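You operate a simulated robot arm through the tools that you are given. There is no shell and no other tool. Be economical: measure what you need, move in short steps, check, and stop when the job is done.

Carry out the task below with a simulated robot arm. There is one attempt and no reset: what you move stays moved.

## Task
Load the teal cassette, rewind it, play it and stop at 3.

It is judged by the outcome, as a careful person would: the job done as asked, and still so three seconds after it is handed in. It fails if anything else is knocked over, pushed out of place, dropped, spilled or broken.

## Robot
A 6-joint arm with a two-finger parallel gripper, fixed in place. Base frame: the origin is at the foot of the arm, x ahead of it, y to its left, z up; the work surface is at about z = -0.004. Lengths are in m, angles in degrees, forces in N, time in s.
With the tool pointing down near the work surface it reaches from about 0.14 to 0.6 m from the base axis. Its first joint turns from -66.0 to 66.0 degrees. Payload 2.1 kg.
The TCP is the grasp point between the finger pads, 0.03 m short of the fingertips. In the tool frame z runs along the fingers and y along their closing line. The gripper opens to 0.094 m. The fingers are 0.028 m wide and 0.01 m thick; the gripper's body (0.05 by 0.096 m) begins 0.055 m behind the TCP.
Orientation is that of the tool frame in the base frame, as a unit quaternion [w, x, y, z]. With the fingers straight down and closing along the base's y, the tool's x points along the base's -x, its y along +y and its z along -z.

## Interface
- The arm moves only by the tool arm_command. Its argument "plan" is a list of rows, each a list of 6 numbers: the shift along the tool's x, y, z in m, then the turn, a rotation vector about the tool's x, y, z in degrees. In form: [[tx, ty, tz, rx, ry, rz], ...]. A call has 1 to 8 rows; each row is the pose to reach, as a shift and turn from the pose commanded when the call began, along the tool's axes at that moment. "claw" is the gripper command, from -1 (shut) to 1 (fully open), values between in proportion, set as the call begins (left out, the last holds). A row lasts 0.2 s, in which the tool goes at most 0.05 m and 8.6 degrees; a call with a longer step from one row to the next is refused whole, and so is a gripper value outside its range. Where a pose cannot be reached the arm comes as near as it can. A force on the tool above 90 N (or 10 N above the force at the start of the call, whichever is more), or a blocked arm, ends the call early, and 0.2 s more pass. Each finger travels about 0.072 m/s and halts on what it meets, pressing with about 31 N; the grip force reading is that of the motor and also rises with nothing between the fingers. The clock runs only during rows and for 0.2 s after the last one: add rows that repeat a pose to give the fingers time. The reply holds the time, the measured pose of the TCP, the force on the tool along the base axes, the opening and the grip force, in the units named above and with some noise, with the torque about the TCP (base axes, N m) and any sound that the robot's microphone picked up, and new pictures: "pictures" is both (left out), scene, wrist or none.
- Cameras (640 x 400 px; columns grow to the right, rows downward): "scene" is fixed at [0.0519, -0.3644, 0.5]; the picture's right is [0.81, -0.58, 0.00], its down [-0.24, -0.34, -0.91] and it looks along [0.53, 0.74, -0.41] (base axes); focal length 343 px, centre (320, 200). "wrist" rides on the gripper at [0.076, 0.014, -0.102] in the tool frame; the picture's right is [-0.18, 0.98, 0.00], its down [-0.75, -0.14, -0.64] and it looks along [-0.63, -0.12, 0.77] (tool axes); focal length 243 px, centre (320, 200). There is no depth. A picture from a camera that has moved, and an enlarged one, comes with that camera's place and axes in the base frame and with its lens.
- inspect(camera, box): a new picture of the part [left, top, right, bottom] of that camera's present view, enlarged. No time passes.
- sign_off(): hands the job in; it is judged then, once.

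Go step by step. Nothing tells you positions but the pictures and the camera data: compare them with the known pose of the tool, close in by small moves and look again before you grip or let go. The budget is 120 turns and 200 pictures, counting those below and the enlarged ones. Unless the task says otherwise, let go and move clear before handing in, and close with one line.

The tools are called after ">>>" as name(argument=value, ...) on one line, values as JSON. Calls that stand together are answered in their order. arm_command: Moves the arm, as the interface text tells. Its arguments: {"type":"object","properties":{"plan":{"type":"array","items":{"type":"array","items":{"type":"number"}}},"claw":{"type":"number"},"pictures":{"type":"string","enum":["both","scene","wrist","none"]}},"required":["plan"]} The other tools are called the same way: inspect (camera, box) takes an enlarged picture of a part of a camera's view; sign_off () hands the job in.

At the start:

```text
time_s: 0.0
eef_pos: [0.2801, 0.1412, 0.3457]
tool_rot: [0.0, -0.001, 1.0, 0.0]
ft_force: [0.7, 0.2, -0.3]
wrist_torque: [0.04, -0.01, -0.02]
grip_width: 0.0941
grasp_force: 0.0
```

scene: 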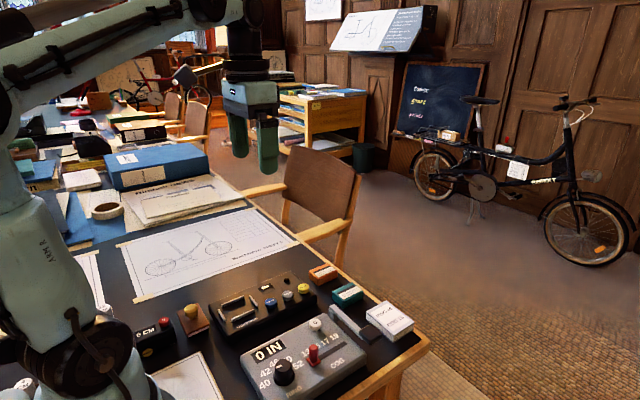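
wrist: 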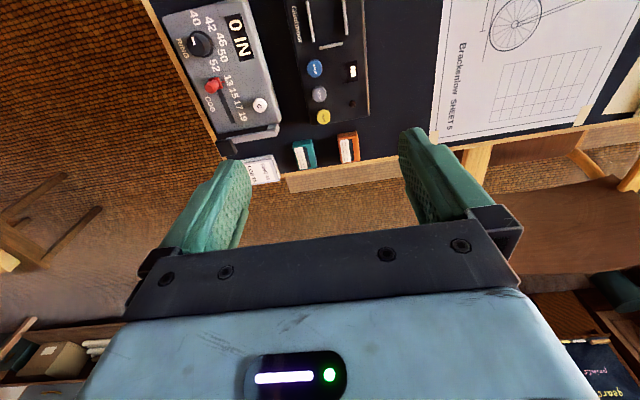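

I see a desk with a cassette deck (black box with blue, grey and yellow buttons), a gauge box, and teal, orange and white cassettes. I'll take enlarged views before moving.

>>> inspect(camera="scene", box=[200, 250, 330, 340])

>>> inspect(camera="scene", box=[230, 250, 430, 400])

>>> inspect(camera="wrist", box=[150, 0, 390, 190])

>>> inspect(camera="scene", box=[100, 280, 260, 400])

```text
4.44 times, centred on (265, 295) of scene
camera zoom: at [0.0519, -0.3644, 0.5], right [0.81, -0.58, 0.0], down [-0.24, -0.34, -0.91], along [0.53, 0.74, -0.41], focal length 1526 px, centre (564, -222)
```

zoom: 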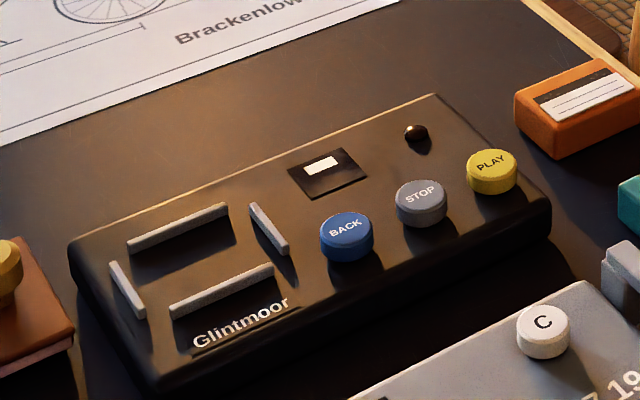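

```text
2.67 times, centred on (330, 325) of scene
camera zoom: at [0.0519, -0.3644, 0.5], right [0.81, -0.58, 0.0], down [-0.24, -0.34, -0.91], along [0.53, 0.74, -0.41], focal length 916 px, centre (293, -133)
```

zoom: 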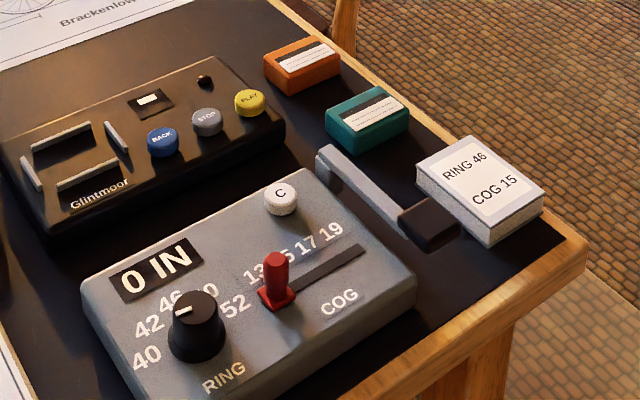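

```text
2.11 times, centred on (270, 95) of wrist
camera zoom: at [0.2045, 0.1557, 0.4494], right [0.18, 0.98, 0.0], down [0.75, -0.14, 0.64], along [0.63, -0.12, -0.77], focal length 511 px, centre (425, 421)
```

zoom: 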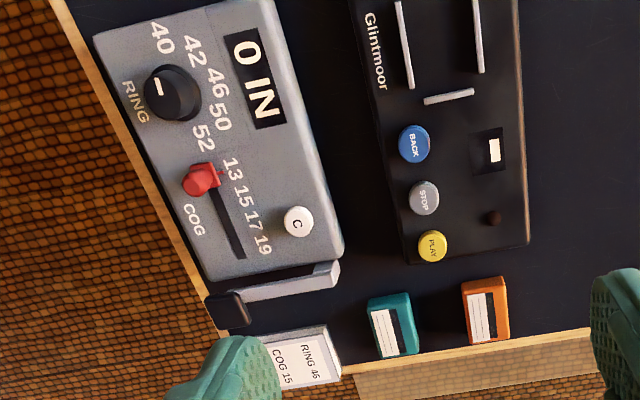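

```text
3.33 times, centred on (180, 340) of scene
camera zoom: at [0.0519, -0.3644, 0.5], right [0.81, -0.58, 0.0], down [-0.24, -0.34, -0.91], along [0.53, 0.74, -0.41], focal length 1145 px, centre (787, -267)
```

zoom: 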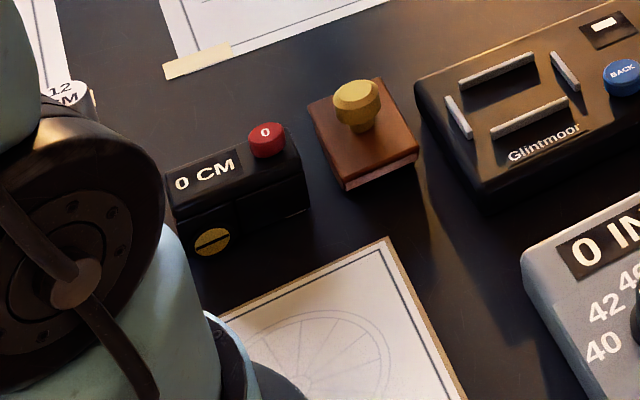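

The teal cassette is near (0.443, 0.081), and the deck's well is around (0.228, 0.157) with its long axis also along x. I'm moving above the teal cassette to look closer.

>>> arm_command(plan=[[-0.027, -0.01, 0.034, 0, 0, 0], [-0.054, -0.02, 0.068, 0, 0, 0], [-0.081, -0.03, 0.103, 0, 0, 0], [-0.109, -0.04, 0.137, 0, 0, 0], [-0.136, -0.05, 0.172, 0, 0, 0], [-0.163, -0.06, 0.206, 0, 0, 0]], claw=0.4)

```text
time_s: 1.4
eef_pos: [0.4451, 0.0804, 0.1385]
tool_rot: [0.0, 0.0, 1.0, 0.001]
ft_force: [-0.5, 0.2, -0.3]
wrist_torque: [0.01, 0.01, 0.01]
grip_width: 0.0658
grasp_force: 0.1
camera wrist: at [0.3687, 0.0956, 0.2418], right [0.18, 0.98, 0.0], down [0.75, -0.14, 0.64], along [0.63, -0.12, -0.77], focal length 243 px, centre (320, 200)
```

scene: 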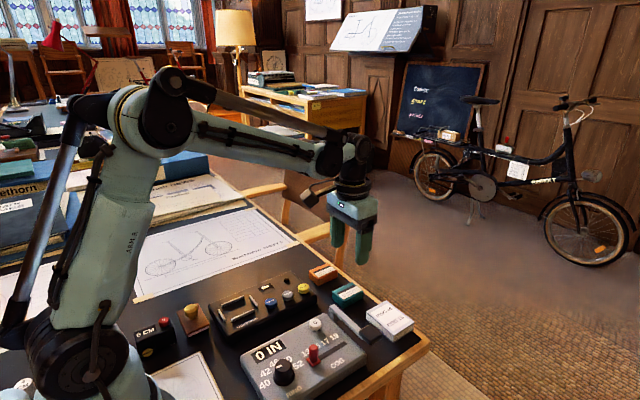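
wrist: 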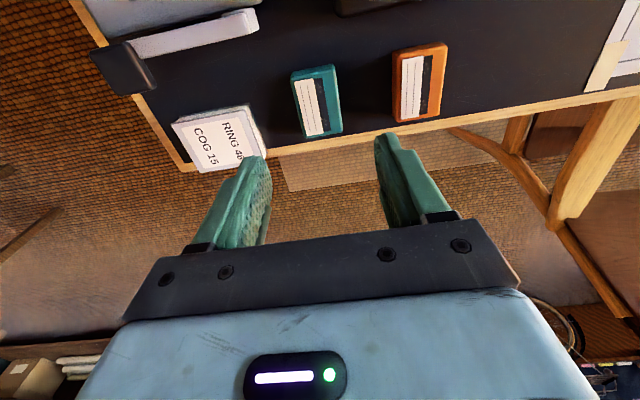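

>>> inspect(camera="wrist", box=[240, 40, 400, 140])

>>> inspect(camera="scene", box=[300, 260, 396, 320])

```text
4.00 times, centred on (320, 90) of wrist
camera zoom: at [0.3687, 0.0956, 0.2418], right [0.18, 0.98, 0.0], down [0.75, -0.14, 0.64], along [0.63, -0.12, -0.77], focal length 970 px, centre (320, 640)
```

zoom: 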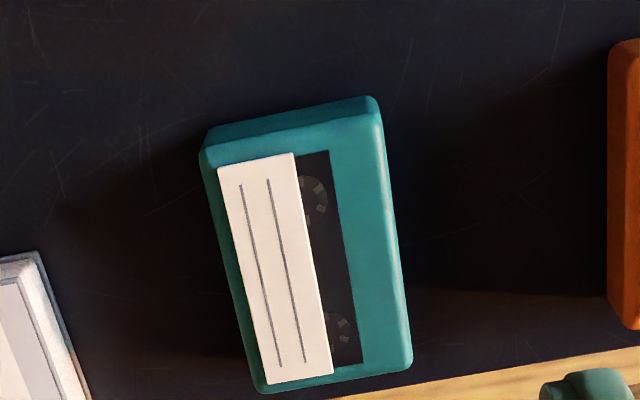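

```text
6.67 times, centred on (348, 290) of scene
camera zoom: at [0.0519, -0.3644, 0.5], right [0.81, -0.58, 0.0], down [-0.24, -0.34, -0.91], along [0.53, 0.74, -0.41], focal length 2289 px, centre (133, -400)
```

zoom: 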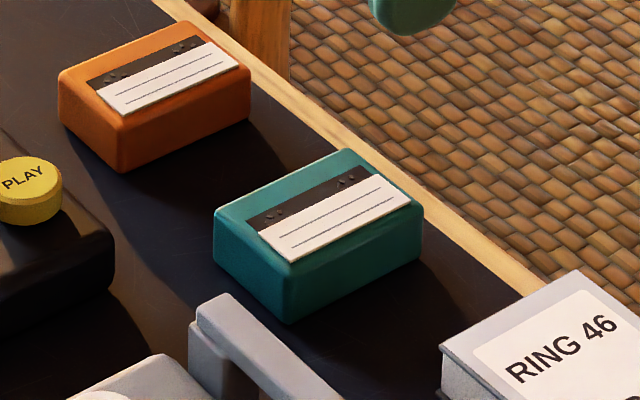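

The cassette is axis-aligned, about 56 x 38 mm and 18 mm tall, centred at (0.444, 0.080). I'll lower until the fingertips overlap its upper 10 mm, then check.

>>> arm_command(plan=[[0.001, -0.001, 0.035, 0, 0, 0], [0.001, -0.001, 0.07, 0, 0, 0], [0.001, -0.001, 0.09, 0, 0, 0], [0.001, -0.001, 0.104, 0, 0, 0]])

```text
time_s: 2.4
eef_pos: [0.4435, 0.0815, 0.0365]
tool_rot: [0.0, 0.0, 1.0, -0.001]
ft_force: [0.1, -0.4, -0.5]
wrist_torque: [0.01, 0.0, -0.03]
grip_width: 0.0657
grasp_force: 0.1
camera wrist: at [0.3663, 0.0945, 0.1387], right [0.18, 0.98, 0.0], down [0.75, -0.14, 0.64], along [0.63, -0.12, -0.77], focal length 243 px, centre (320, 200)
```

scene: 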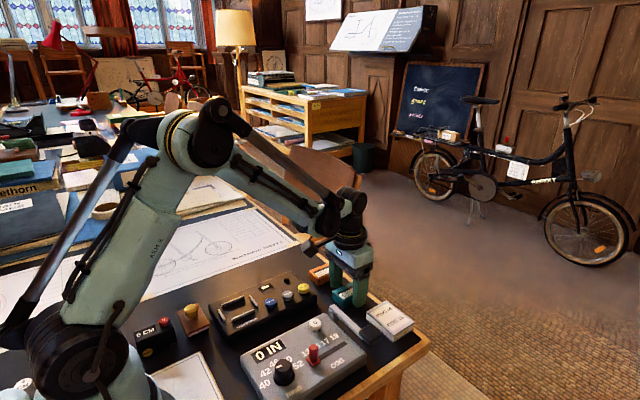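
wrist: 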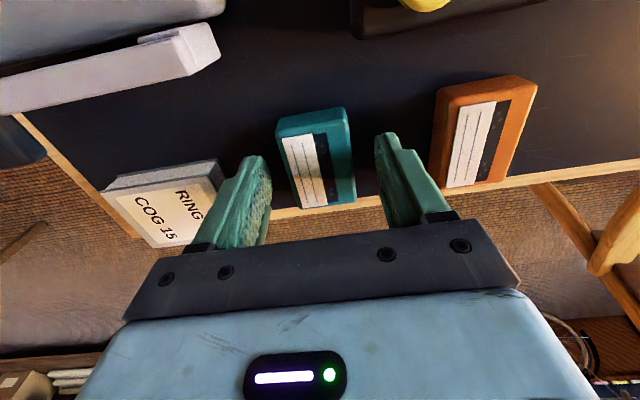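

>>> inspect(camera="scene", box=[300, 240, 396, 320])

>>> inspect(camera="wrist", box=[160, 80, 480, 280])

```text
5.00 times, centred on (348, 280) of scene
camera zoom: at [0.0519, -0.3644, 0.5], right [0.81, -0.58, 0.0], down [-0.24, -0.34, -0.91], along [0.53, 0.74, -0.41], focal length 1717 px, centre (180, -200)
```

zoom: 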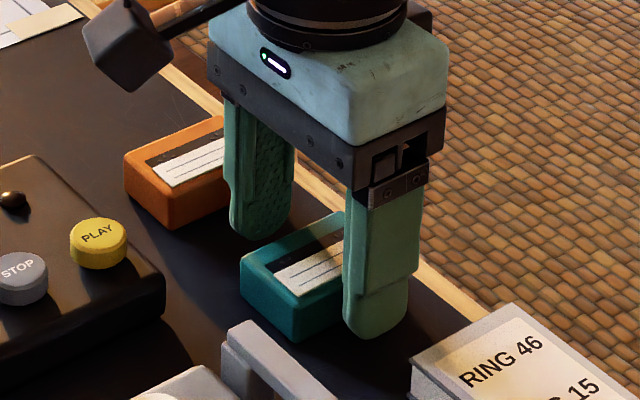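

```text
2.00 times, centred on (320, 180) of wrist
camera zoom: at [0.3663, 0.0945, 0.1387], right [0.18, 0.98, 0.0], down [0.75, -0.14, 0.64], along [0.63, -0.12, -0.77], focal length 485 px, centre (320, 240)
```

zoom: 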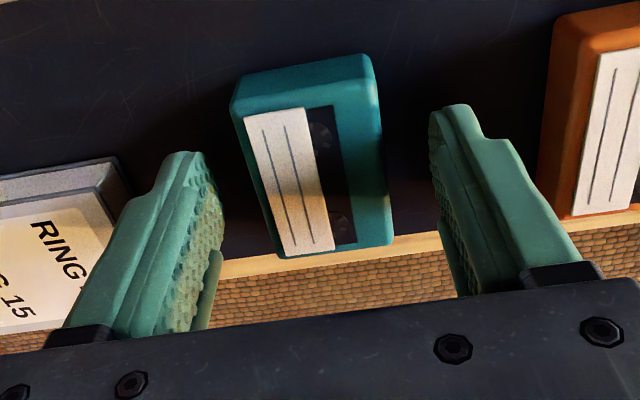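

The cassette sits between the fingers. I'll go 3 mm lower and close.

>>> arm_command(plan=[[0, -0.001, 0.003, 0, 0, 0], [0, -0.001, 0.003, 0, 0, 0], [0, -0.001, 0.003, 0, 0, 0], [0, -0.001, 0.003, 0, 0, 0]], claw=-1, pictures="none")

>>> arm_command(plan=[[0, 0, -0.03, 0, 0, 0], [0, 0, -0.07, 0, 0, 0], [0, 0, -0.11, 0, 0, 0]])

```text
time_s: 3.4
eef_pos: [0.4433, 0.0799, 0.0329]
tool_rot: [0.0, 0.0, 1.0, 0.0]
ft_force: [0.2, 2.6, 14.2]
wrist_torque: [0.11, 0.05, 0.0]
grip_width: 0.0389
grasp_force: 31.6
```

```text
time_s: 4.2
eef_pos: [0.4403, 0.079, 0.1452]
tool_rot: [-0.001, -0.001, 1.0, 0.0]
ft_force: [0.0, 0.0, -1.4]
wrist_torque: [-0.01, 0.01, 0.0]
grip_width: 0.0388
grasp_force: 30.9
camera wrist: at [0.3636, 0.0938, 0.248], right [0.18, 0.98, 0.0], down [0.75, -0.14, 0.64], along [0.63, -0.12, -0.77], focal length 243 px, centre (320, 200)
```

scene: 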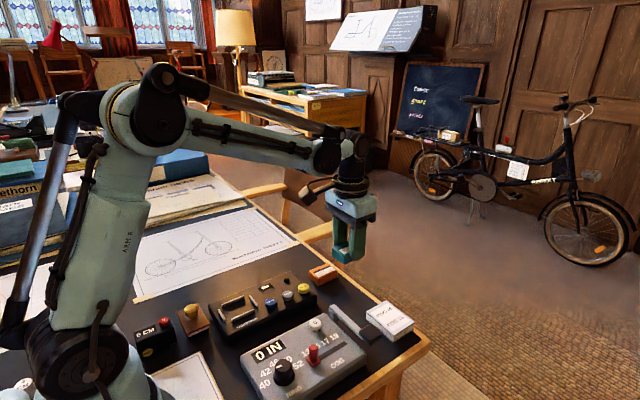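
wrist: 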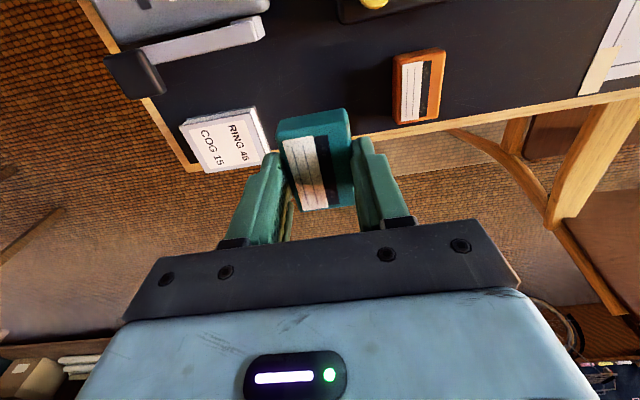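

The cassette is held. I'm carrying it over the deck's well at the same height.

>>> arm_command(plan=[[0.042, 0.016, 0, 0, 0, 0], [0.085, 0.031, 0, 0, 0, 0], [0.127, 0.047, 0, 0, 0, 0], [0.17, 0.062, 0, 0, 0, 0], [0.214, 0.078, 0, 0, 0, 0], [0.214, 0.078, 0, 0, 0, 0]])

>>> inspect(camera="wrist", box=[160, 0, 480, 200])

>>> inspect(camera="scene", box=[190, 240, 320, 340])

```text
time_s: 5.6
eef_pos: [0.2276, 0.1595, 0.1445]
tool_rot: [0.0, 0.0, 1.0, 0.0]
ft_force: [-0.1, 0.3, -1.2]
wrist_torque: [0.01, 0.01, 0.0]
grip_width: 0.0389
grasp_force: 30.9
camera wrist: at [0.1514, 0.1733, 0.2474], right [0.18, 0.98, 0.0], down [0.75, -0.14, 0.64], along [0.63, -0.12, -0.77], focal length 243 px, centre (320, 200)
```

scene: 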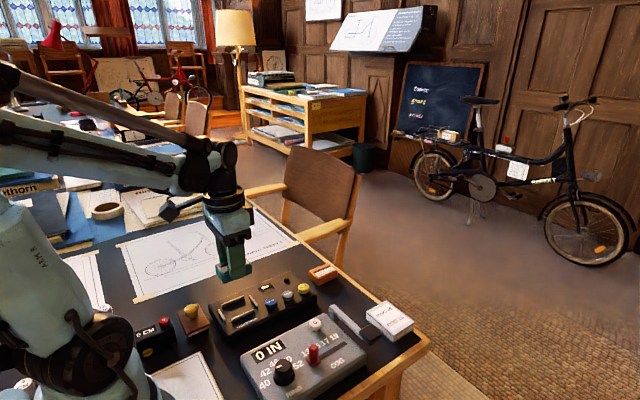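
wrist: 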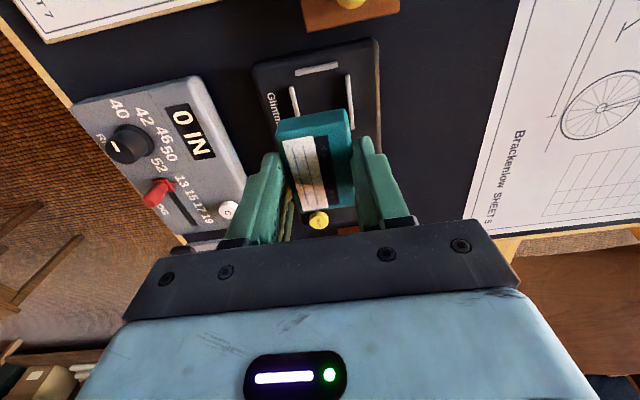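

```text
2.00 times, centred on (320, 100) of wrist
camera zoom: at [0.1514, 0.1733, 0.2474], right [0.18, 0.98, 0.0], down [0.75, -0.14, 0.64], along [0.63, -0.12, -0.77], focal length 485 px, centre (320, 400)
```

zoom: 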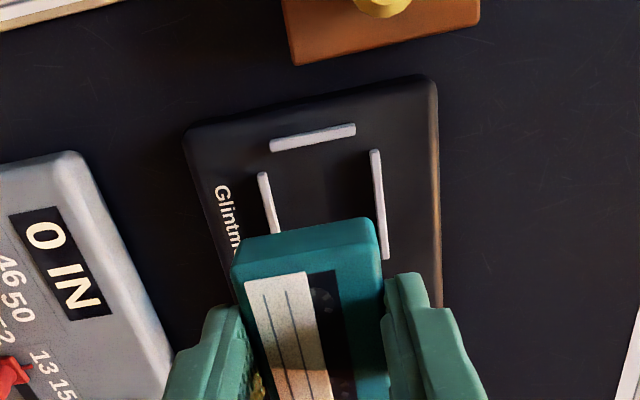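

```text
4.00 times, centred on (255, 290) of scene
camera zoom: at [0.0519, -0.3644, 0.5], right [0.81, -0.58, 0.0], down [-0.24, -0.34, -0.91], along [0.53, 0.74, -0.41], focal length 1374 px, centre (580, -160)
```

zoom: 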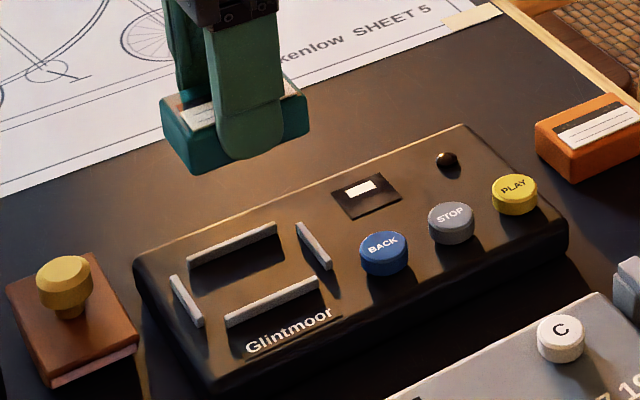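

The well is centred near (0.2285, 0.161), with ridge tops around z 0.027. I'll go down partway and compare from both cameras.

>>> arm_command(plan=[[-0.0, 0.0015, 0.03, 0, 0, 0], [-0.0, 0.0015, 0.058, 0, 0, 0], [-0.0, 0.0015, 0.066, 0, 0, 0]])

>>> inspect(camera="wrist", box=[240, 20, 400, 220])

>>> inspect(camera="scene", box=[200, 250, 296, 340])

```text
time_s: 6.4
eef_pos: [0.23, 0.1602, 0.0767]
tool_rot: [0.0, 0.0, 1.0, 0.0]
ft_force: [0.0, 1.1, -1.1]
wrist_torque: [0.01, -0.01, 0.02]
grip_width: 0.0389
grasp_force: 31.2
camera wrist: at [0.1526, 0.174, 0.18], right [0.18, 0.98, 0.0], down [0.75, -0.14, 0.64], along [0.63, -0.12, -0.77], focal length 243 px, centre (320, 200)
```

scene: 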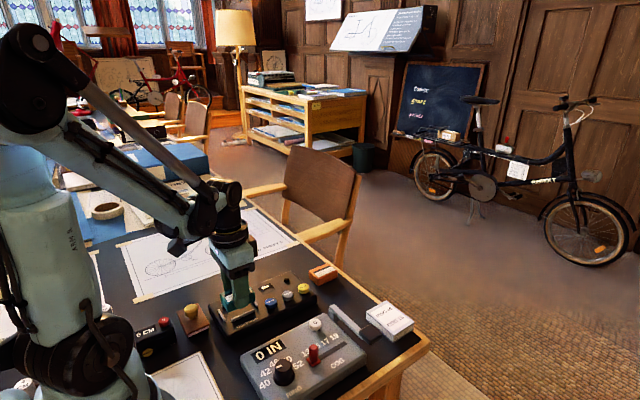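
wrist: 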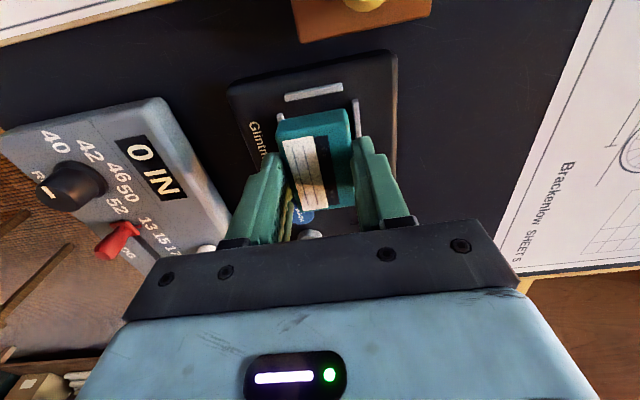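

```text
2.00 times, centred on (320, 120) of wrist
camera zoom: at [0.1526, 0.174, 0.18], right [0.18, 0.98, 0.0], down [0.75, -0.14, 0.64], along [0.63, -0.12, -0.77], focal length 485 px, centre (320, 360)
```

zoom: 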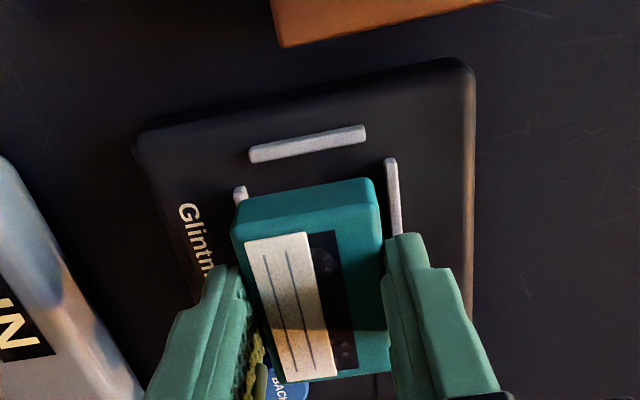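

```text
4.44 times, centred on (248, 295) of scene
camera zoom: at [0.0519, -0.3644, 0.5], right [0.81, -0.58, 0.0], down [-0.24, -0.34, -0.91], along [0.53, 0.74, -0.41], focal length 1526 px, centre (640, -222)
```

zoom: 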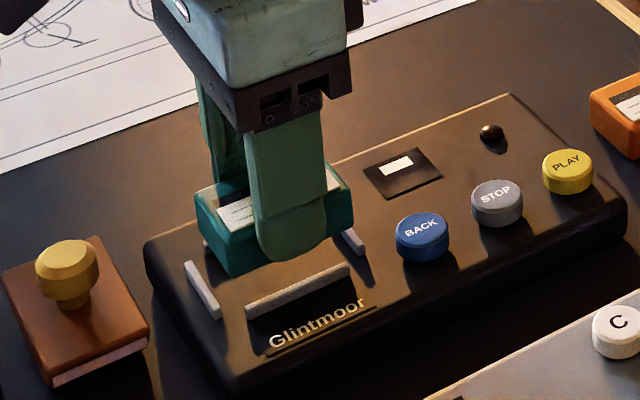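

The cassette is about 2 mm short in y and 4 mm too far in x compared with the well. I'll correct both, lower a bit more and check again.

>>> arm_command(plan=[[0.004, 0.002, 0, 0, 0, 0], [0.004, 0.002, 0.007, 0, 0, 0], [0.004, 0.002, 0.007, 0, 0, 0]], pictures="none")

>>> inspect(camera="wrist", box=[240, 20, 400, 220])

>>> inspect(camera="scene", box=[210, 275, 290, 335])

```text
time_s: 7.2
eef_pos: [0.2257, 0.1608, 0.0716]
tool_rot: [0.0, 0.0, 1.0, 0.0]
ft_force: [-0.1, -0.2, -0.5]
wrist_torque: [-0.02, 0.0, 0.02]
grip_width: 0.039
grasp_force: 31.3
```

```text
2.00 times, centred on (320, 120) of wrist
camera zoom: at [0.1492, 0.1752, 0.1733], right [0.18, 0.98, 0.0], down [0.75, -0.14, 0.64], along [0.63, -0.12, -0.77], focal length 485 px, centre (320, 360)
```

zoom: 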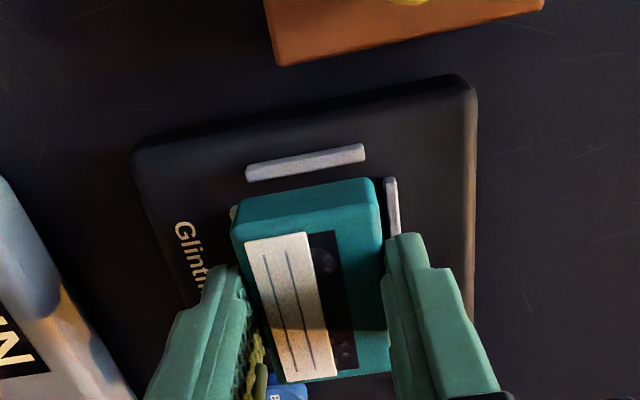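

```text
6.67 times, centred on (250, 305) of scene
camera zoom: at [0.0519, -0.3644, 0.5], right [0.81, -0.58, 0.0], down [-0.24, -0.34, -0.91], along [0.53, 0.74, -0.41], focal length 2289 px, centre (787, -500)
```

zoom: 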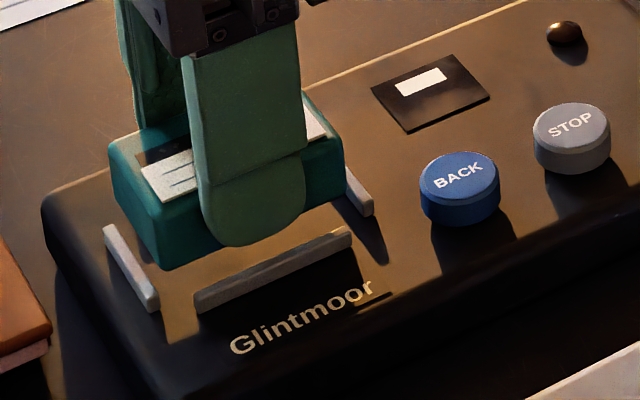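

The alignment is within about 1 mm. I'll lower gently and watch the force.

>>> arm_command(plan=[[0, 0.0007, 0.004, 0, 0, 0], [0, 0.0007, 0.008, 0, 0, 0], [0, 0.0007, 0.008, 0, 0, 0]], pictures="none")

>>> inspect(camera="wrist", box=[240, 20, 400, 220])

>>> inspect(camera="scene", box=[210, 275, 290, 335])

```text
time_s: 8.0
eef_pos: [0.2265, 0.1615, 0.0629]
tool_rot: [0.001, 0.0, 1.0, 0.0]
ft_force: [-0.5, 0.2, -1.1]
wrist_torque: [-0.02, 0.02, 0.01]
grip_width: 0.039
grasp_force: 31.2
```

```text
2.00 times, centred on (320, 120) of wrist
camera zoom: at [0.1493, 0.1761, 0.1654], right [0.18, 0.98, 0.0], down [0.75, -0.14, 0.64], along [0.63, -0.12, -0.77], focal length 485 px, centre (320, 360)
```

zoom: 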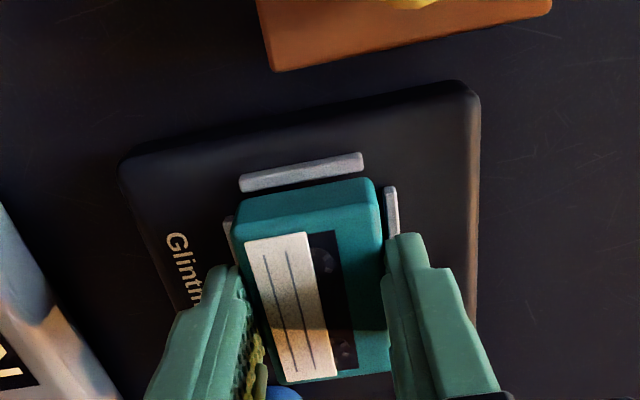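

```text
6.67 times, centred on (250, 305) of scene
camera zoom: at [0.0519, -0.3644, 0.5], right [0.81, -0.58, 0.0], down [-0.24, -0.34, -0.91], along [0.53, 0.74, -0.41], focal length 2289 px, centre (787, -500)
```

zoom: 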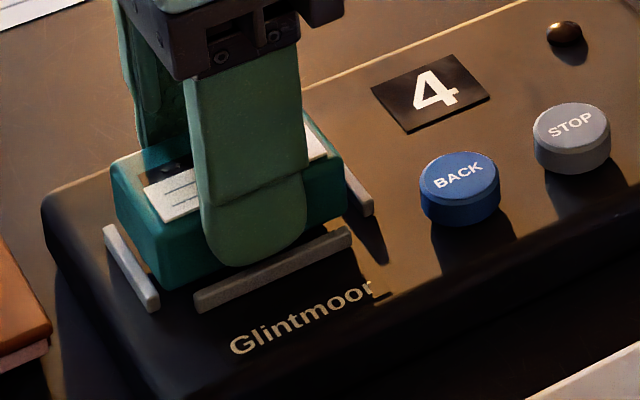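

The counter now shows "4", so the deck already senses the cassette. I'll seat it the rest of the way with small steps.

>>> arm_command(plan=[[0, 0, 0.002, 0, 0, 0], [0, 0, 0.003, 0, 0, 0]], pictures="none")

>>> inspect(camera="scene", box=[210, 275, 290, 335])

```text
time_s: 8.6
eef_pos: [0.2261, 0.1622, 0.0594]
tool_rot: [-0.001, 0.0, 1.0, 0.0]
ft_force: [0.6, 0.8, -0.6]
wrist_torque: [0.02, 0.0, -0.01]
grip_width: 0.0389
grasp_force: 30.9
```

```text
6.67 times, centred on (250, 305) of scene
camera zoom: at [0.0519, -0.3644, 0.5], right [0.81, -0.58, 0.0], down [-0.24, -0.34, -0.91], along [0.53, 0.74, -0.41], focal length 2289 px, centre (787, -500)
```

zoom: 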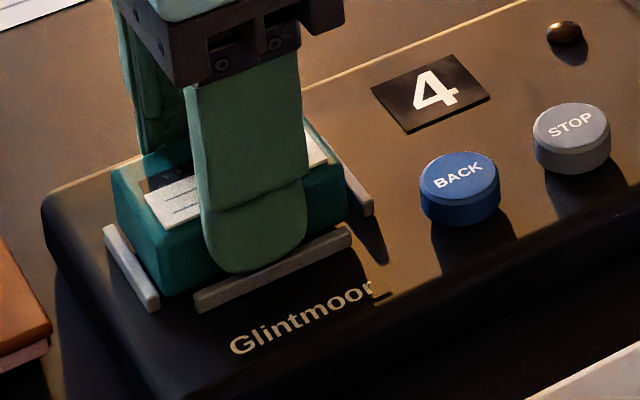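

>>> arm_command(plan=[[0, 0, 0.0015, 0, 0, 0], [0, 0, 0.003, 0, 0, 0]], pictures="none")

>>> inspect(camera="scene", box=[210, 275, 290, 335])

```text
time_s: 9.2
eef_pos: [0.2248, 0.162, 0.0571]
tool_rot: [0.001, 0.0, 1.0, 0.0]
ft_force: [-0.9, -1.7, 26.6]
wrist_torque: [-0.05, 0.04, 0.02]
grip_width: 0.0392
grasp_force: 31.0
```

```text
6.67 times, centred on (250, 305) of scene
camera zoom: at [0.0519, -0.3645, 0.4999], right [0.81, -0.58, 0.0], down [-0.24, -0.34, -0.91], along [0.53, 0.74, -0.41], focal length 2289 px, centre (787, -500)
```

zoom: 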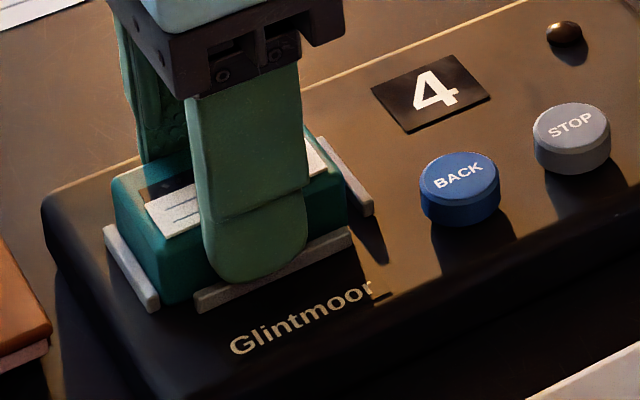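

Contact at 26 N means the cassette is seated. I'll release it and rise.

>>> arm_command(plan=[[0, 0, -0.001, 0, 0, 0], [0, 0, -0.001, 0, 0, 0]], claw=0.2, pictures="none")

>>> arm_command(plan=[[0, 0, -0.02, 0, 0, 0], [0, 0, -0.05, 0, 0, 0], [0, 0, -0.09, 0, 0, 0]])

>>> inspect(camera="scene", box=[200, 255, 320, 335])

```text
time_s: 9.8
eef_pos: [0.2257, 0.1612, 0.0574]
tool_rot: [0.0, 0.001, 1.0, 0.001]
ft_force: [0.0, -0.5, -0.4]
wrist_torque: [-0.01, -0.02, 0.01]
grip_width: 0.0564
grasp_force: 0.0
```

```text
time_s: 10.6
eef_pos: [0.2249, 0.1608, 0.1469]
tool_rot: [0.0, 0.001, 1.0, 0.0]
ft_force: [0.0, 0.1, 0.7]
wrist_torque: [0.01, 0.02, 0.02]
grip_width: 0.0566
grasp_force: 0.0
camera wrist: at [0.1478, 0.1752, 0.251], right [0.18, 0.98, 0.0], down [0.75, -0.14, 0.64], along [0.63, -0.12, -0.77], focal length 243 px, centre (320, 200)
```

scene: 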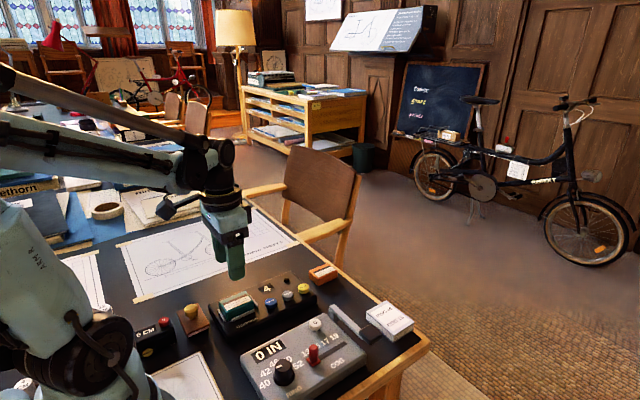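
wrist: 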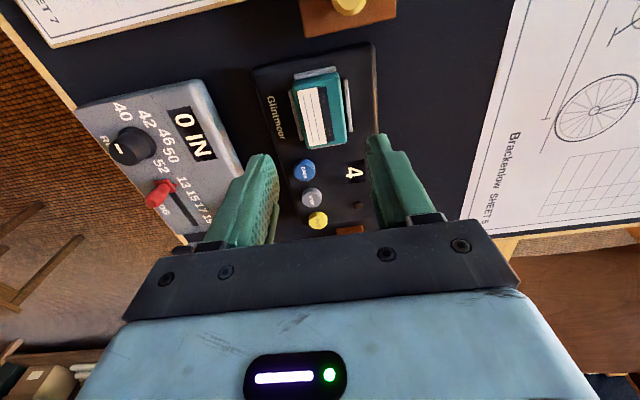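

```text
5.00 times, centred on (260, 295) of scene
camera zoom: at [0.0519, -0.3644, 0.5], right [0.81, -0.58, 0.0], down [-0.24, -0.34, -0.91], along [0.53, 0.74, -0.41], focal length 1717 px, centre (620, -275)
```

zoom: 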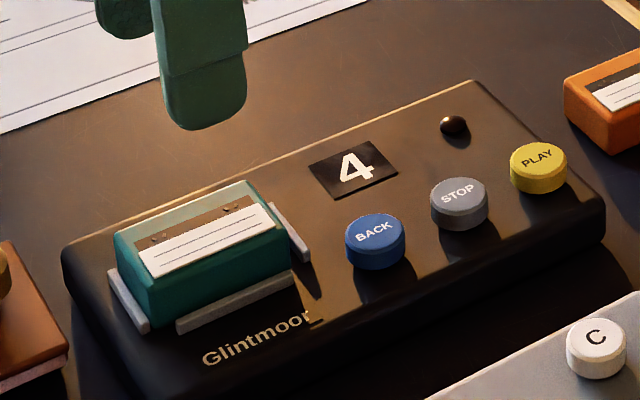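

The cassette is seated and the counter reads 4. Next I need exact positions for the three buttons.

>>> inspect(camera="wrist", box=[240, 120, 400, 240])

```text
3.33 times, centred on (320, 180) of wrist
camera zoom: at [0.1478, 0.1752, 0.251], right [0.18, 0.98, 0.0], down [0.75, -0.14, 0.64], along [0.63, -0.12, -0.77], focal length 809 px, centre (320, 267)
```

zoom: 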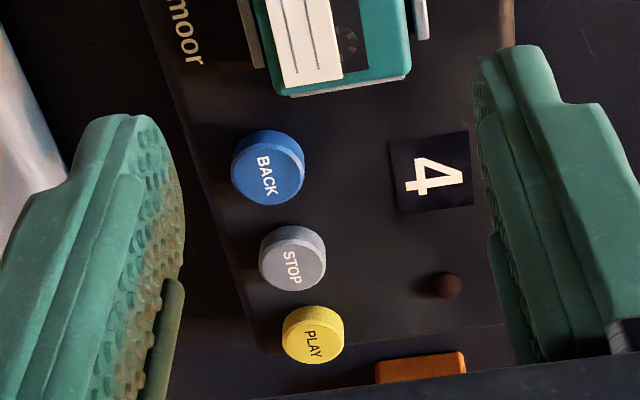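

Buttons lie at y≈0.132: BACK x≈0.287, STOP x≈0.324, PLAY x≈0.362. I'll close the gripper and hover over BACK.

>>> arm_command(plan=[[-0.03, -0.014, 0.01, 0, 0, 0], [-0.062, -0.029, 0.04, 0, 0, 0], [-0.062, -0.029, 0.066, 0, 0, 0], [-0.062, -0.029, 0.066, 0, 0, 0]], claw=-1, pictures="none")

>>> inspect(camera="wrist", box=[200, 80, 440, 230])

>>> inspect(camera="scene", box=[220, 240, 340, 330])

```text
time_s: 11.6
eef_pos: [0.2876, 0.1341, 0.081]
tool_rot: [0.001, -0.001, 1.0, 0.0]
ft_force: [-0.1, -0.2, -0.6]
wrist_torque: [0.02, 0.01, 0.0]
grip_width: 0.0001
grasp_force: 31.2
```

```text
2.67 times, centred on (320, 155) of wrist
camera zoom: at [0.2107, 0.1469, 0.1842], right [0.18, 0.98, 0.0], down [0.75, -0.14, 0.64], along [0.63, -0.12, -0.77], focal length 647 px, centre (320, 320)
```

zoom: 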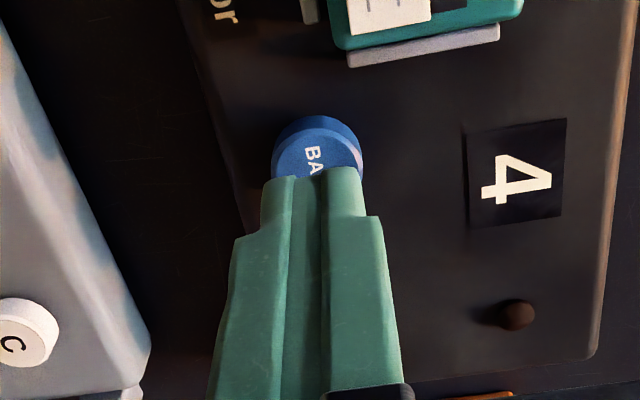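

```text
4.44 times, centred on (280, 285) of scene
camera zoom: at [0.0519, -0.3644, 0.5], right [0.81, -0.58, 0.0], down [-0.24, -0.34, -0.91], along [0.53, 0.74, -0.41], focal length 1526 px, centre (498, -178)
```

zoom: 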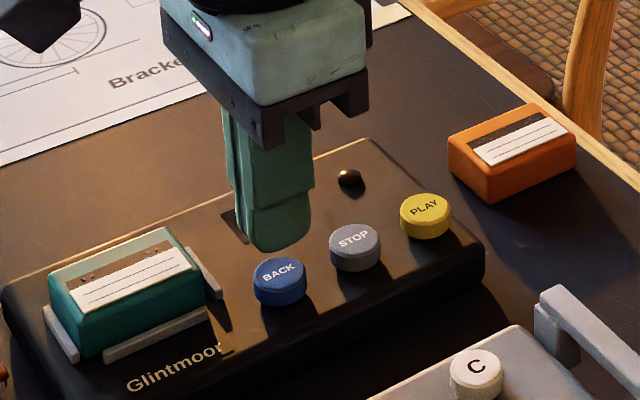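

The tip is just over BACK. I'll press in small steps and watch force and sound.

>>> arm_command(plan=[[0.001, -0.0015, 0.012, 0, 0, 0], [0.001, -0.0015, 0.017, 0, 0, 0], [0.001, -0.0015, 0.019, 0, 0, 0]], pictures="none")

>>> inspect(camera="scene", box=[220, 240, 340, 330])

```text
time_s: 12.4
eef_pos: [0.2861, 0.1316, 0.0622]
tool_rot: [-0.001, 0.0, 1.0, -0.001]
ft_force: [-0.2, -0.7, 1.3]
wrist_torque: [-0.02, 0.01, -0.01]
grip_width: 0.0001
grasp_force: 31.3
```

```text
4.44 times, centred on (280, 285) of scene
camera zoom: at [0.0519, -0.3644, 0.5], right [0.81, -0.58, 0.0], down [-0.24, -0.34, -0.91], along [0.53, 0.74, -0.41], focal length 1526 px, centre (498, -178)
```

zoom: 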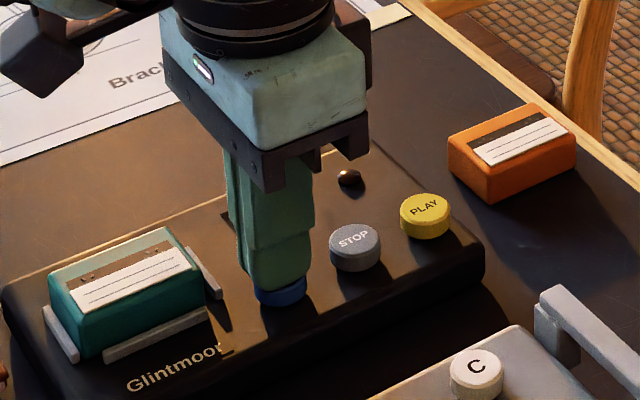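

>>> arm_command(plan=[[0, 0, 0.0015, 0, 0, 0], [0, 0, 0.003, 0, 0, 0]], pictures="none")

>>> inspect(camera="wrist", box=[200, 80, 440, 230])

```text
time_s: 13.0
eef_pos: [0.2869, 0.1318, 0.06]
tool_rot: [0.0, 0.0, 1.0, 0.0]
ft_force: [0.7, 0.7, 0.4]
wrist_torque: [-0.02, 0.01, 0.02]
grip_width: 0.0
grasp_force: 30.4
heard: click
```

```text
2.67 times, centred on (320, 155) of wrist
camera zoom: at [0.2098, 0.1454, 0.1619], right [0.18, 0.98, 0.0], down [0.75, -0.14, 0.64], along [0.63, -0.12, -0.77], focal length 647 px, centre (320, 320)
```

zoom: 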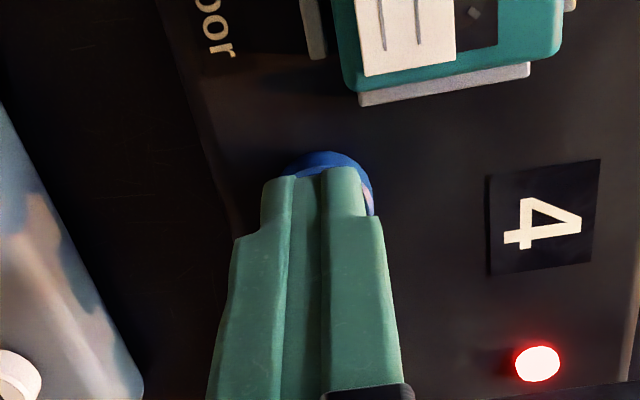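

BACK clicked and the lamp is lit. I'll lift and watch the counter.

>>> arm_command(plan=[[0, 0, -0.01, 0, 0, 0], [0, 0, -0.02, 0, 0, 0]], pictures="none")

>>> inspect(camera="wrist", box=[200, 80, 440, 230])

```text
time_s: 13.6
eef_pos: [0.2869, 0.1315, 0.0792]
tool_rot: [0.0, 0.001, 1.0, -0.001]
ft_force: [0.1, 0.2, -0.4]
wrist_torque: [-0.03, 0.0, 0.02]
grip_width: 0.0
grasp_force: 31.3
```

```text
2.67 times, centred on (320, 155) of wrist
camera zoom: at [0.2099, 0.145, 0.1821], right [0.18, 0.98, 0.0], down [0.75, -0.14, 0.64], along [0.63, -0.12, -0.77], focal length 647 px, centre (320, 320)
```

zoom: 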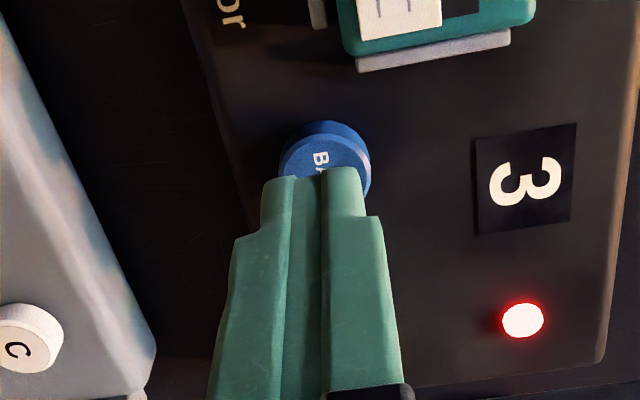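

It keeps rewinding and now shows 3. I'm moving to hover over PLAY while it runs.

>>> arm_command(plan=[[-0.037, 0.0005, 0, 0, 0, 0], [-0.074, 0.0005, 0, 0, 0, 0], [-0.074, 0.0005, 0, 0, 0, 0], [-0.074, 0.0005, 0, 0, 0, 0]], pictures="none")

>>> inspect(camera="wrist", box=[200, 0, 440, 230])

>>> inspect(camera="scene", box=[220, 240, 340, 330])

```text
time_s: 14.6
eef_pos: [0.3594, 0.1332, 0.0801]
tool_rot: [0.0, -0.001, 1.0, 0.001]
ft_force: [1.0, 0.3, -0.3]
wrist_torque: [0.04, 0.0, -0.02]
grip_width: 0.0001
grasp_force: 30.6
```

```text
1.74 times, centred on (320, 115) of wrist
camera zoom: at [0.2826, 0.1465, 0.1829], right [0.18, 0.98, 0.0], down [0.75, -0.14, 0.64], along [0.63, -0.12, -0.77], focal length 422 px, centre (320, 348)
```

zoom: 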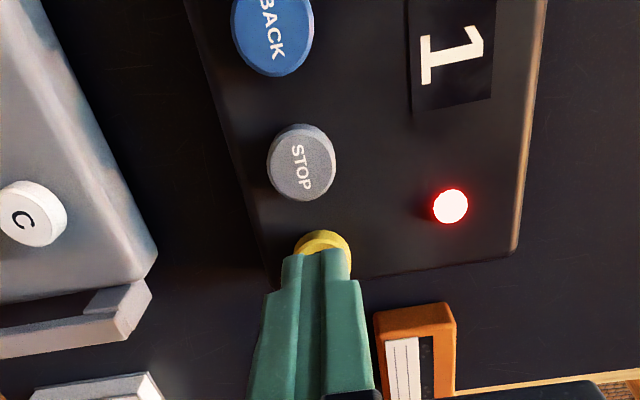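

```text
4.44 times, centred on (280, 285) of scene
camera zoom: at [0.0519, -0.3644, 0.5], right [0.81, -0.58, 0.0], down [-0.24, -0.34, -0.91], along [0.53, 0.74, -0.41], focal length 1526 px, centre (498, -178)
```

zoom: 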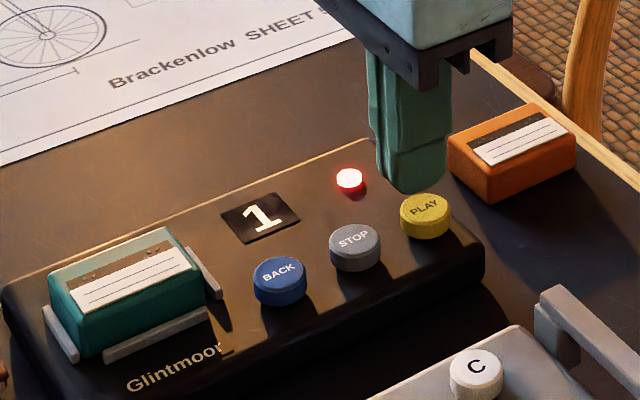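

Counter at 1 and still rewinding. I'll shift 2 mm in x, lower to just above PLAY and wait.

>>> arm_command(plan=[[-0.002, -0.001, 0.008, 0, 0, 0], [-0.002, -0.001, 0.013, 0, 0, 0], [-0.002, -0.001, 0.013, 0, 0, 0], [-0.002, -0.001, 0.013, 0, 0, 0]], pictures="none")

>>> inspect(camera="scene", box=[220, 240, 340, 330])

```text
time_s: 15.6
eef_pos: [0.3611, 0.1308, 0.0661]
tool_rot: [0.0, 0.0, 1.0, 0.0]
ft_force: [0.6, 0.2, 0.5]
wrist_torque: [-0.01, -0.02, 0.0]
grip_width: 0.0001
grasp_force: 30.8
```

```text
4.44 times, centred on (280, 285) of scene
camera zoom: at [0.0519, -0.3644, 0.5], right [0.81, -0.58, 0.0], down [-0.24, -0.34, -0.91], along [0.53, 0.74, -0.41], focal length 1526 px, centre (498, -178)
```

zoom: 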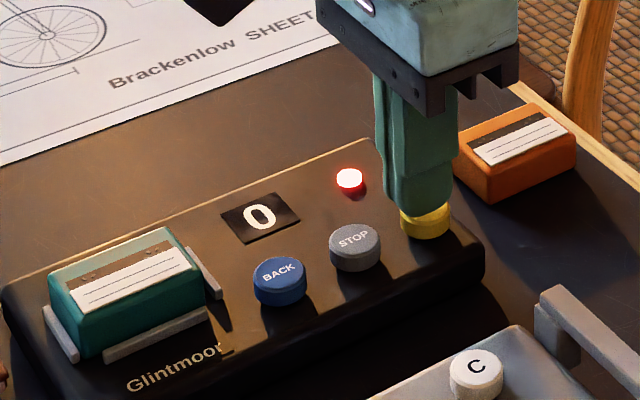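

It shows 0 but the lamp is still lit. I'll wait for the rewind to finish.

>>> arm_command(plan=[[0, 0, 0, 0, 0, 0], [0, 0, 0, 0, 0, 0], [0, 0, 0, 0, 0, 0]], pictures="none")

>>> inspect(camera="scene", box=[220, 240, 340, 330])

```text
time_s: 16.4
eef_pos: [0.362, 0.1316, 0.0682]
tool_rot: [0.0, 0.0, 1.0, 0.0]
ft_force: [0.7, 0.0, 0.0]
wrist_torque: [0.01, 0.0, -0.02]
grip_width: 0.0002
grasp_force: 31.0
```

```text
4.44 times, centred on (280, 285) of scene
camera zoom: at [0.0519, -0.3644, 0.5], right [0.81, -0.58, 0.0], down [-0.24, -0.34, -0.91], along [0.53, 0.74, -0.41], focal length 1526 px, centre (498, -178)
```

zoom: 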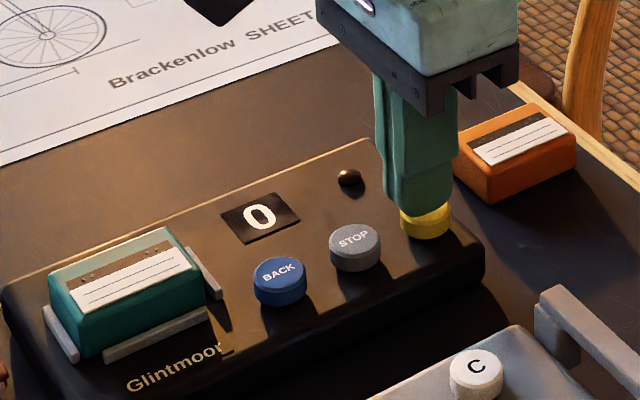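

Rewind finished: counter 0, lamp off. I'll press PLAY and move straight to hover over STOP.

>>> arm_command(plan=[[0, 0, 0.005, 0, 0, 0], [0, 0, 0.0085, 0, 0, 0], [0, 0, 0, 0, 0, 0], [0.019, 0, -0.003, 0, 0, 0], [0.038, 0, 0, 0, 0, 0]], pictures="none")

>>> inspect(camera="scene", box=[220, 240, 340, 330])

```text
time_s: 17.6
eef_pos: [0.3249, 0.1293, 0.0661]
tool_rot: [-0.001, -0.001, 1.0, 0.0]
ft_force: [-0.2, 0.3, -0.1]
wrist_torque: [0.01, -0.01, -0.02]
grip_width: 0.0
grasp_force: 31.5
heard: click
```

```text
4.44 times, centred on (280, 285) of scene
camera zoom: at [0.0519, -0.3644, 0.5], right [0.81, -0.58, 0.0], down [-0.24, -0.34, -0.91], along [0.53, 0.74, -0.41], focal length 1526 px, centre (498, -178)
```

zoom: 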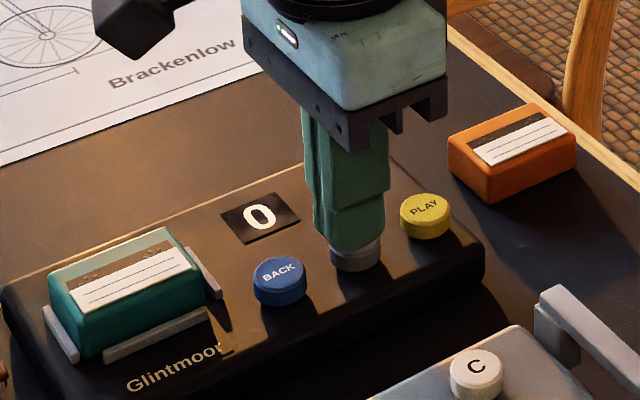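

PLAY clicked and I'm hovering over STOP. Now I'll watch the counter.

>>> arm_command(plan=[[0, 0, 0, 0, 0, 0], [0, 0, 0, 0, 0, 0]], pictures="none")

>>> inspect(camera="scene", box=[220, 240, 340, 330])

```text
time_s: 18.2
eef_pos: [0.3245, 0.1293, 0.0655]
tool_rot: [0.0, 0.0, 1.0, 0.0]
ft_force: [0.0, -0.2, -0.1]
wrist_torque: [-0.02, 0.01, 0.02]
grip_width: 0.0
grasp_force: 31.3
```

```text
4.44 times, centred on (280, 285) of scene
camera zoom: at [0.0519, -0.3644, 0.5], right [0.81, -0.58, 0.0], down [-0.24, -0.34, -0.91], along [0.53, 0.74, -0.41], focal length 1526 px, centre (498, -178)
```

zoom: 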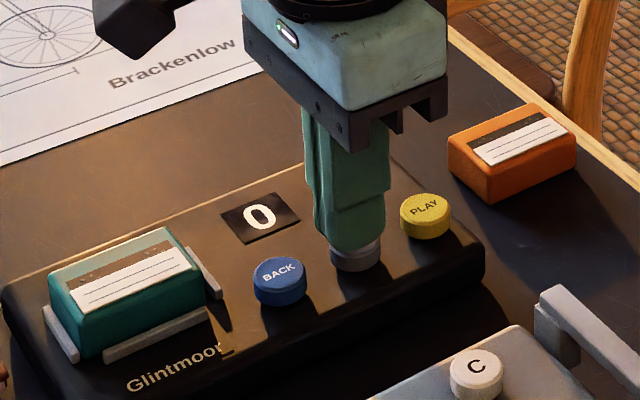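

>>> arm_command(plan=[[0, 0.001, 0, 0, 0, 0], [0, 0.001, 0, 0, 0, 0]], pictures="none")

>>> inspect(camera="wrist", box=[200, 0, 440, 230])

```text
time_s: 18.8
eef_pos: [0.3235, 0.1311, 0.0655]
tool_rot: [-0.001, 0.0, 1.0, 0.001]
ft_force: [-0.6, -0.5, 0.2]
wrist_torque: [0.01, 0.0, 0.01]
grip_width: 0.0
grasp_force: 30.8
```

```text
1.74 times, centred on (320, 115) of wrist
camera zoom: at [0.2472, 0.1452, 0.1692], right [0.18, 0.98, 0.0], down [0.75, -0.14, 0.64], along [0.63, -0.12, -0.77], focal length 422 px, centre (320, 348)
```

zoom: 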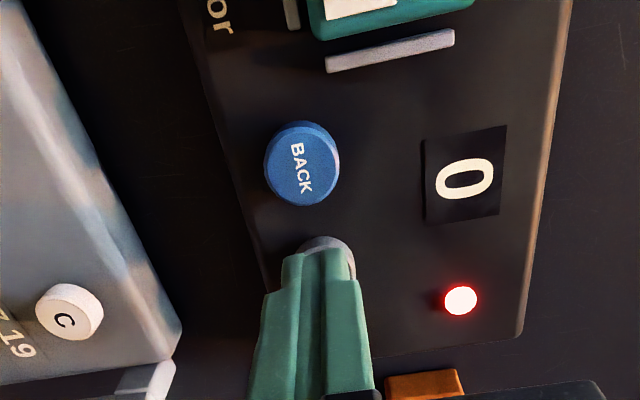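

Lamp is on, so it's playing, and the counter is still 0. I'll keep waiting.

>>> arm_command(plan=[[0, 0, 0, 0, 0, 0], [0, 0, 0, 0, 0, 0]], pictures="none")

>>> inspect(camera="wrist", box=[200, 0, 440, 230])

```text
time_s: 19.4
eef_pos: [0.3244, 0.1303, 0.0658]
tool_rot: [0.0, 0.0, 1.0, 0.0]
ft_force: [-0.7, 0.1, 0.2]
wrist_torque: [-0.01, 0.01, -0.04]
grip_width: 0.0
grasp_force: 31.0
```

```text
1.74 times, centred on (320, 115) of wrist
camera zoom: at [0.2472, 0.1451, 0.1692], right [0.18, 0.98, 0.0], down [0.75, -0.14, 0.64], along [0.63, -0.12, -0.77], focal length 422 px, centre (320, 348)
```

zoom: 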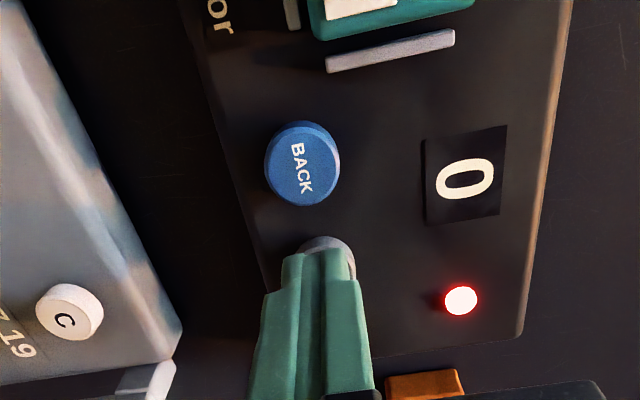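

>>> arm_command(plan=[[0, 0, 0, 0, 0, 0], [0, 0, 0, 0, 0, 0], [0, 0, 0, 0, 0, 0]], pictures="none")

>>> inspect(camera="wrist", box=[200, 0, 440, 230])

```text
time_s: 20.2
eef_pos: [0.3239, 0.1315, 0.0665]
tool_rot: [0.0, 0.001, 1.0, 0.0]
ft_force: [0.5, -1.1, 0.1]
wrist_torque: [-0.02, -0.03, 0.02]
grip_width: 0.0
grasp_force: 31.4
```

```text
1.74 times, centred on (320, 115) of wrist
camera zoom: at [0.2472, 0.1451, 0.1692], right [0.18, 0.98, 0.0], down [0.75, -0.14, 0.64], along [0.63, -0.12, -0.77], focal length 422 px, centre (320, 348)
```

zoom: 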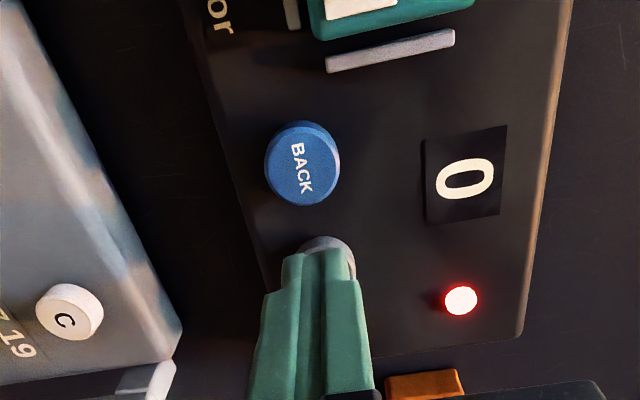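

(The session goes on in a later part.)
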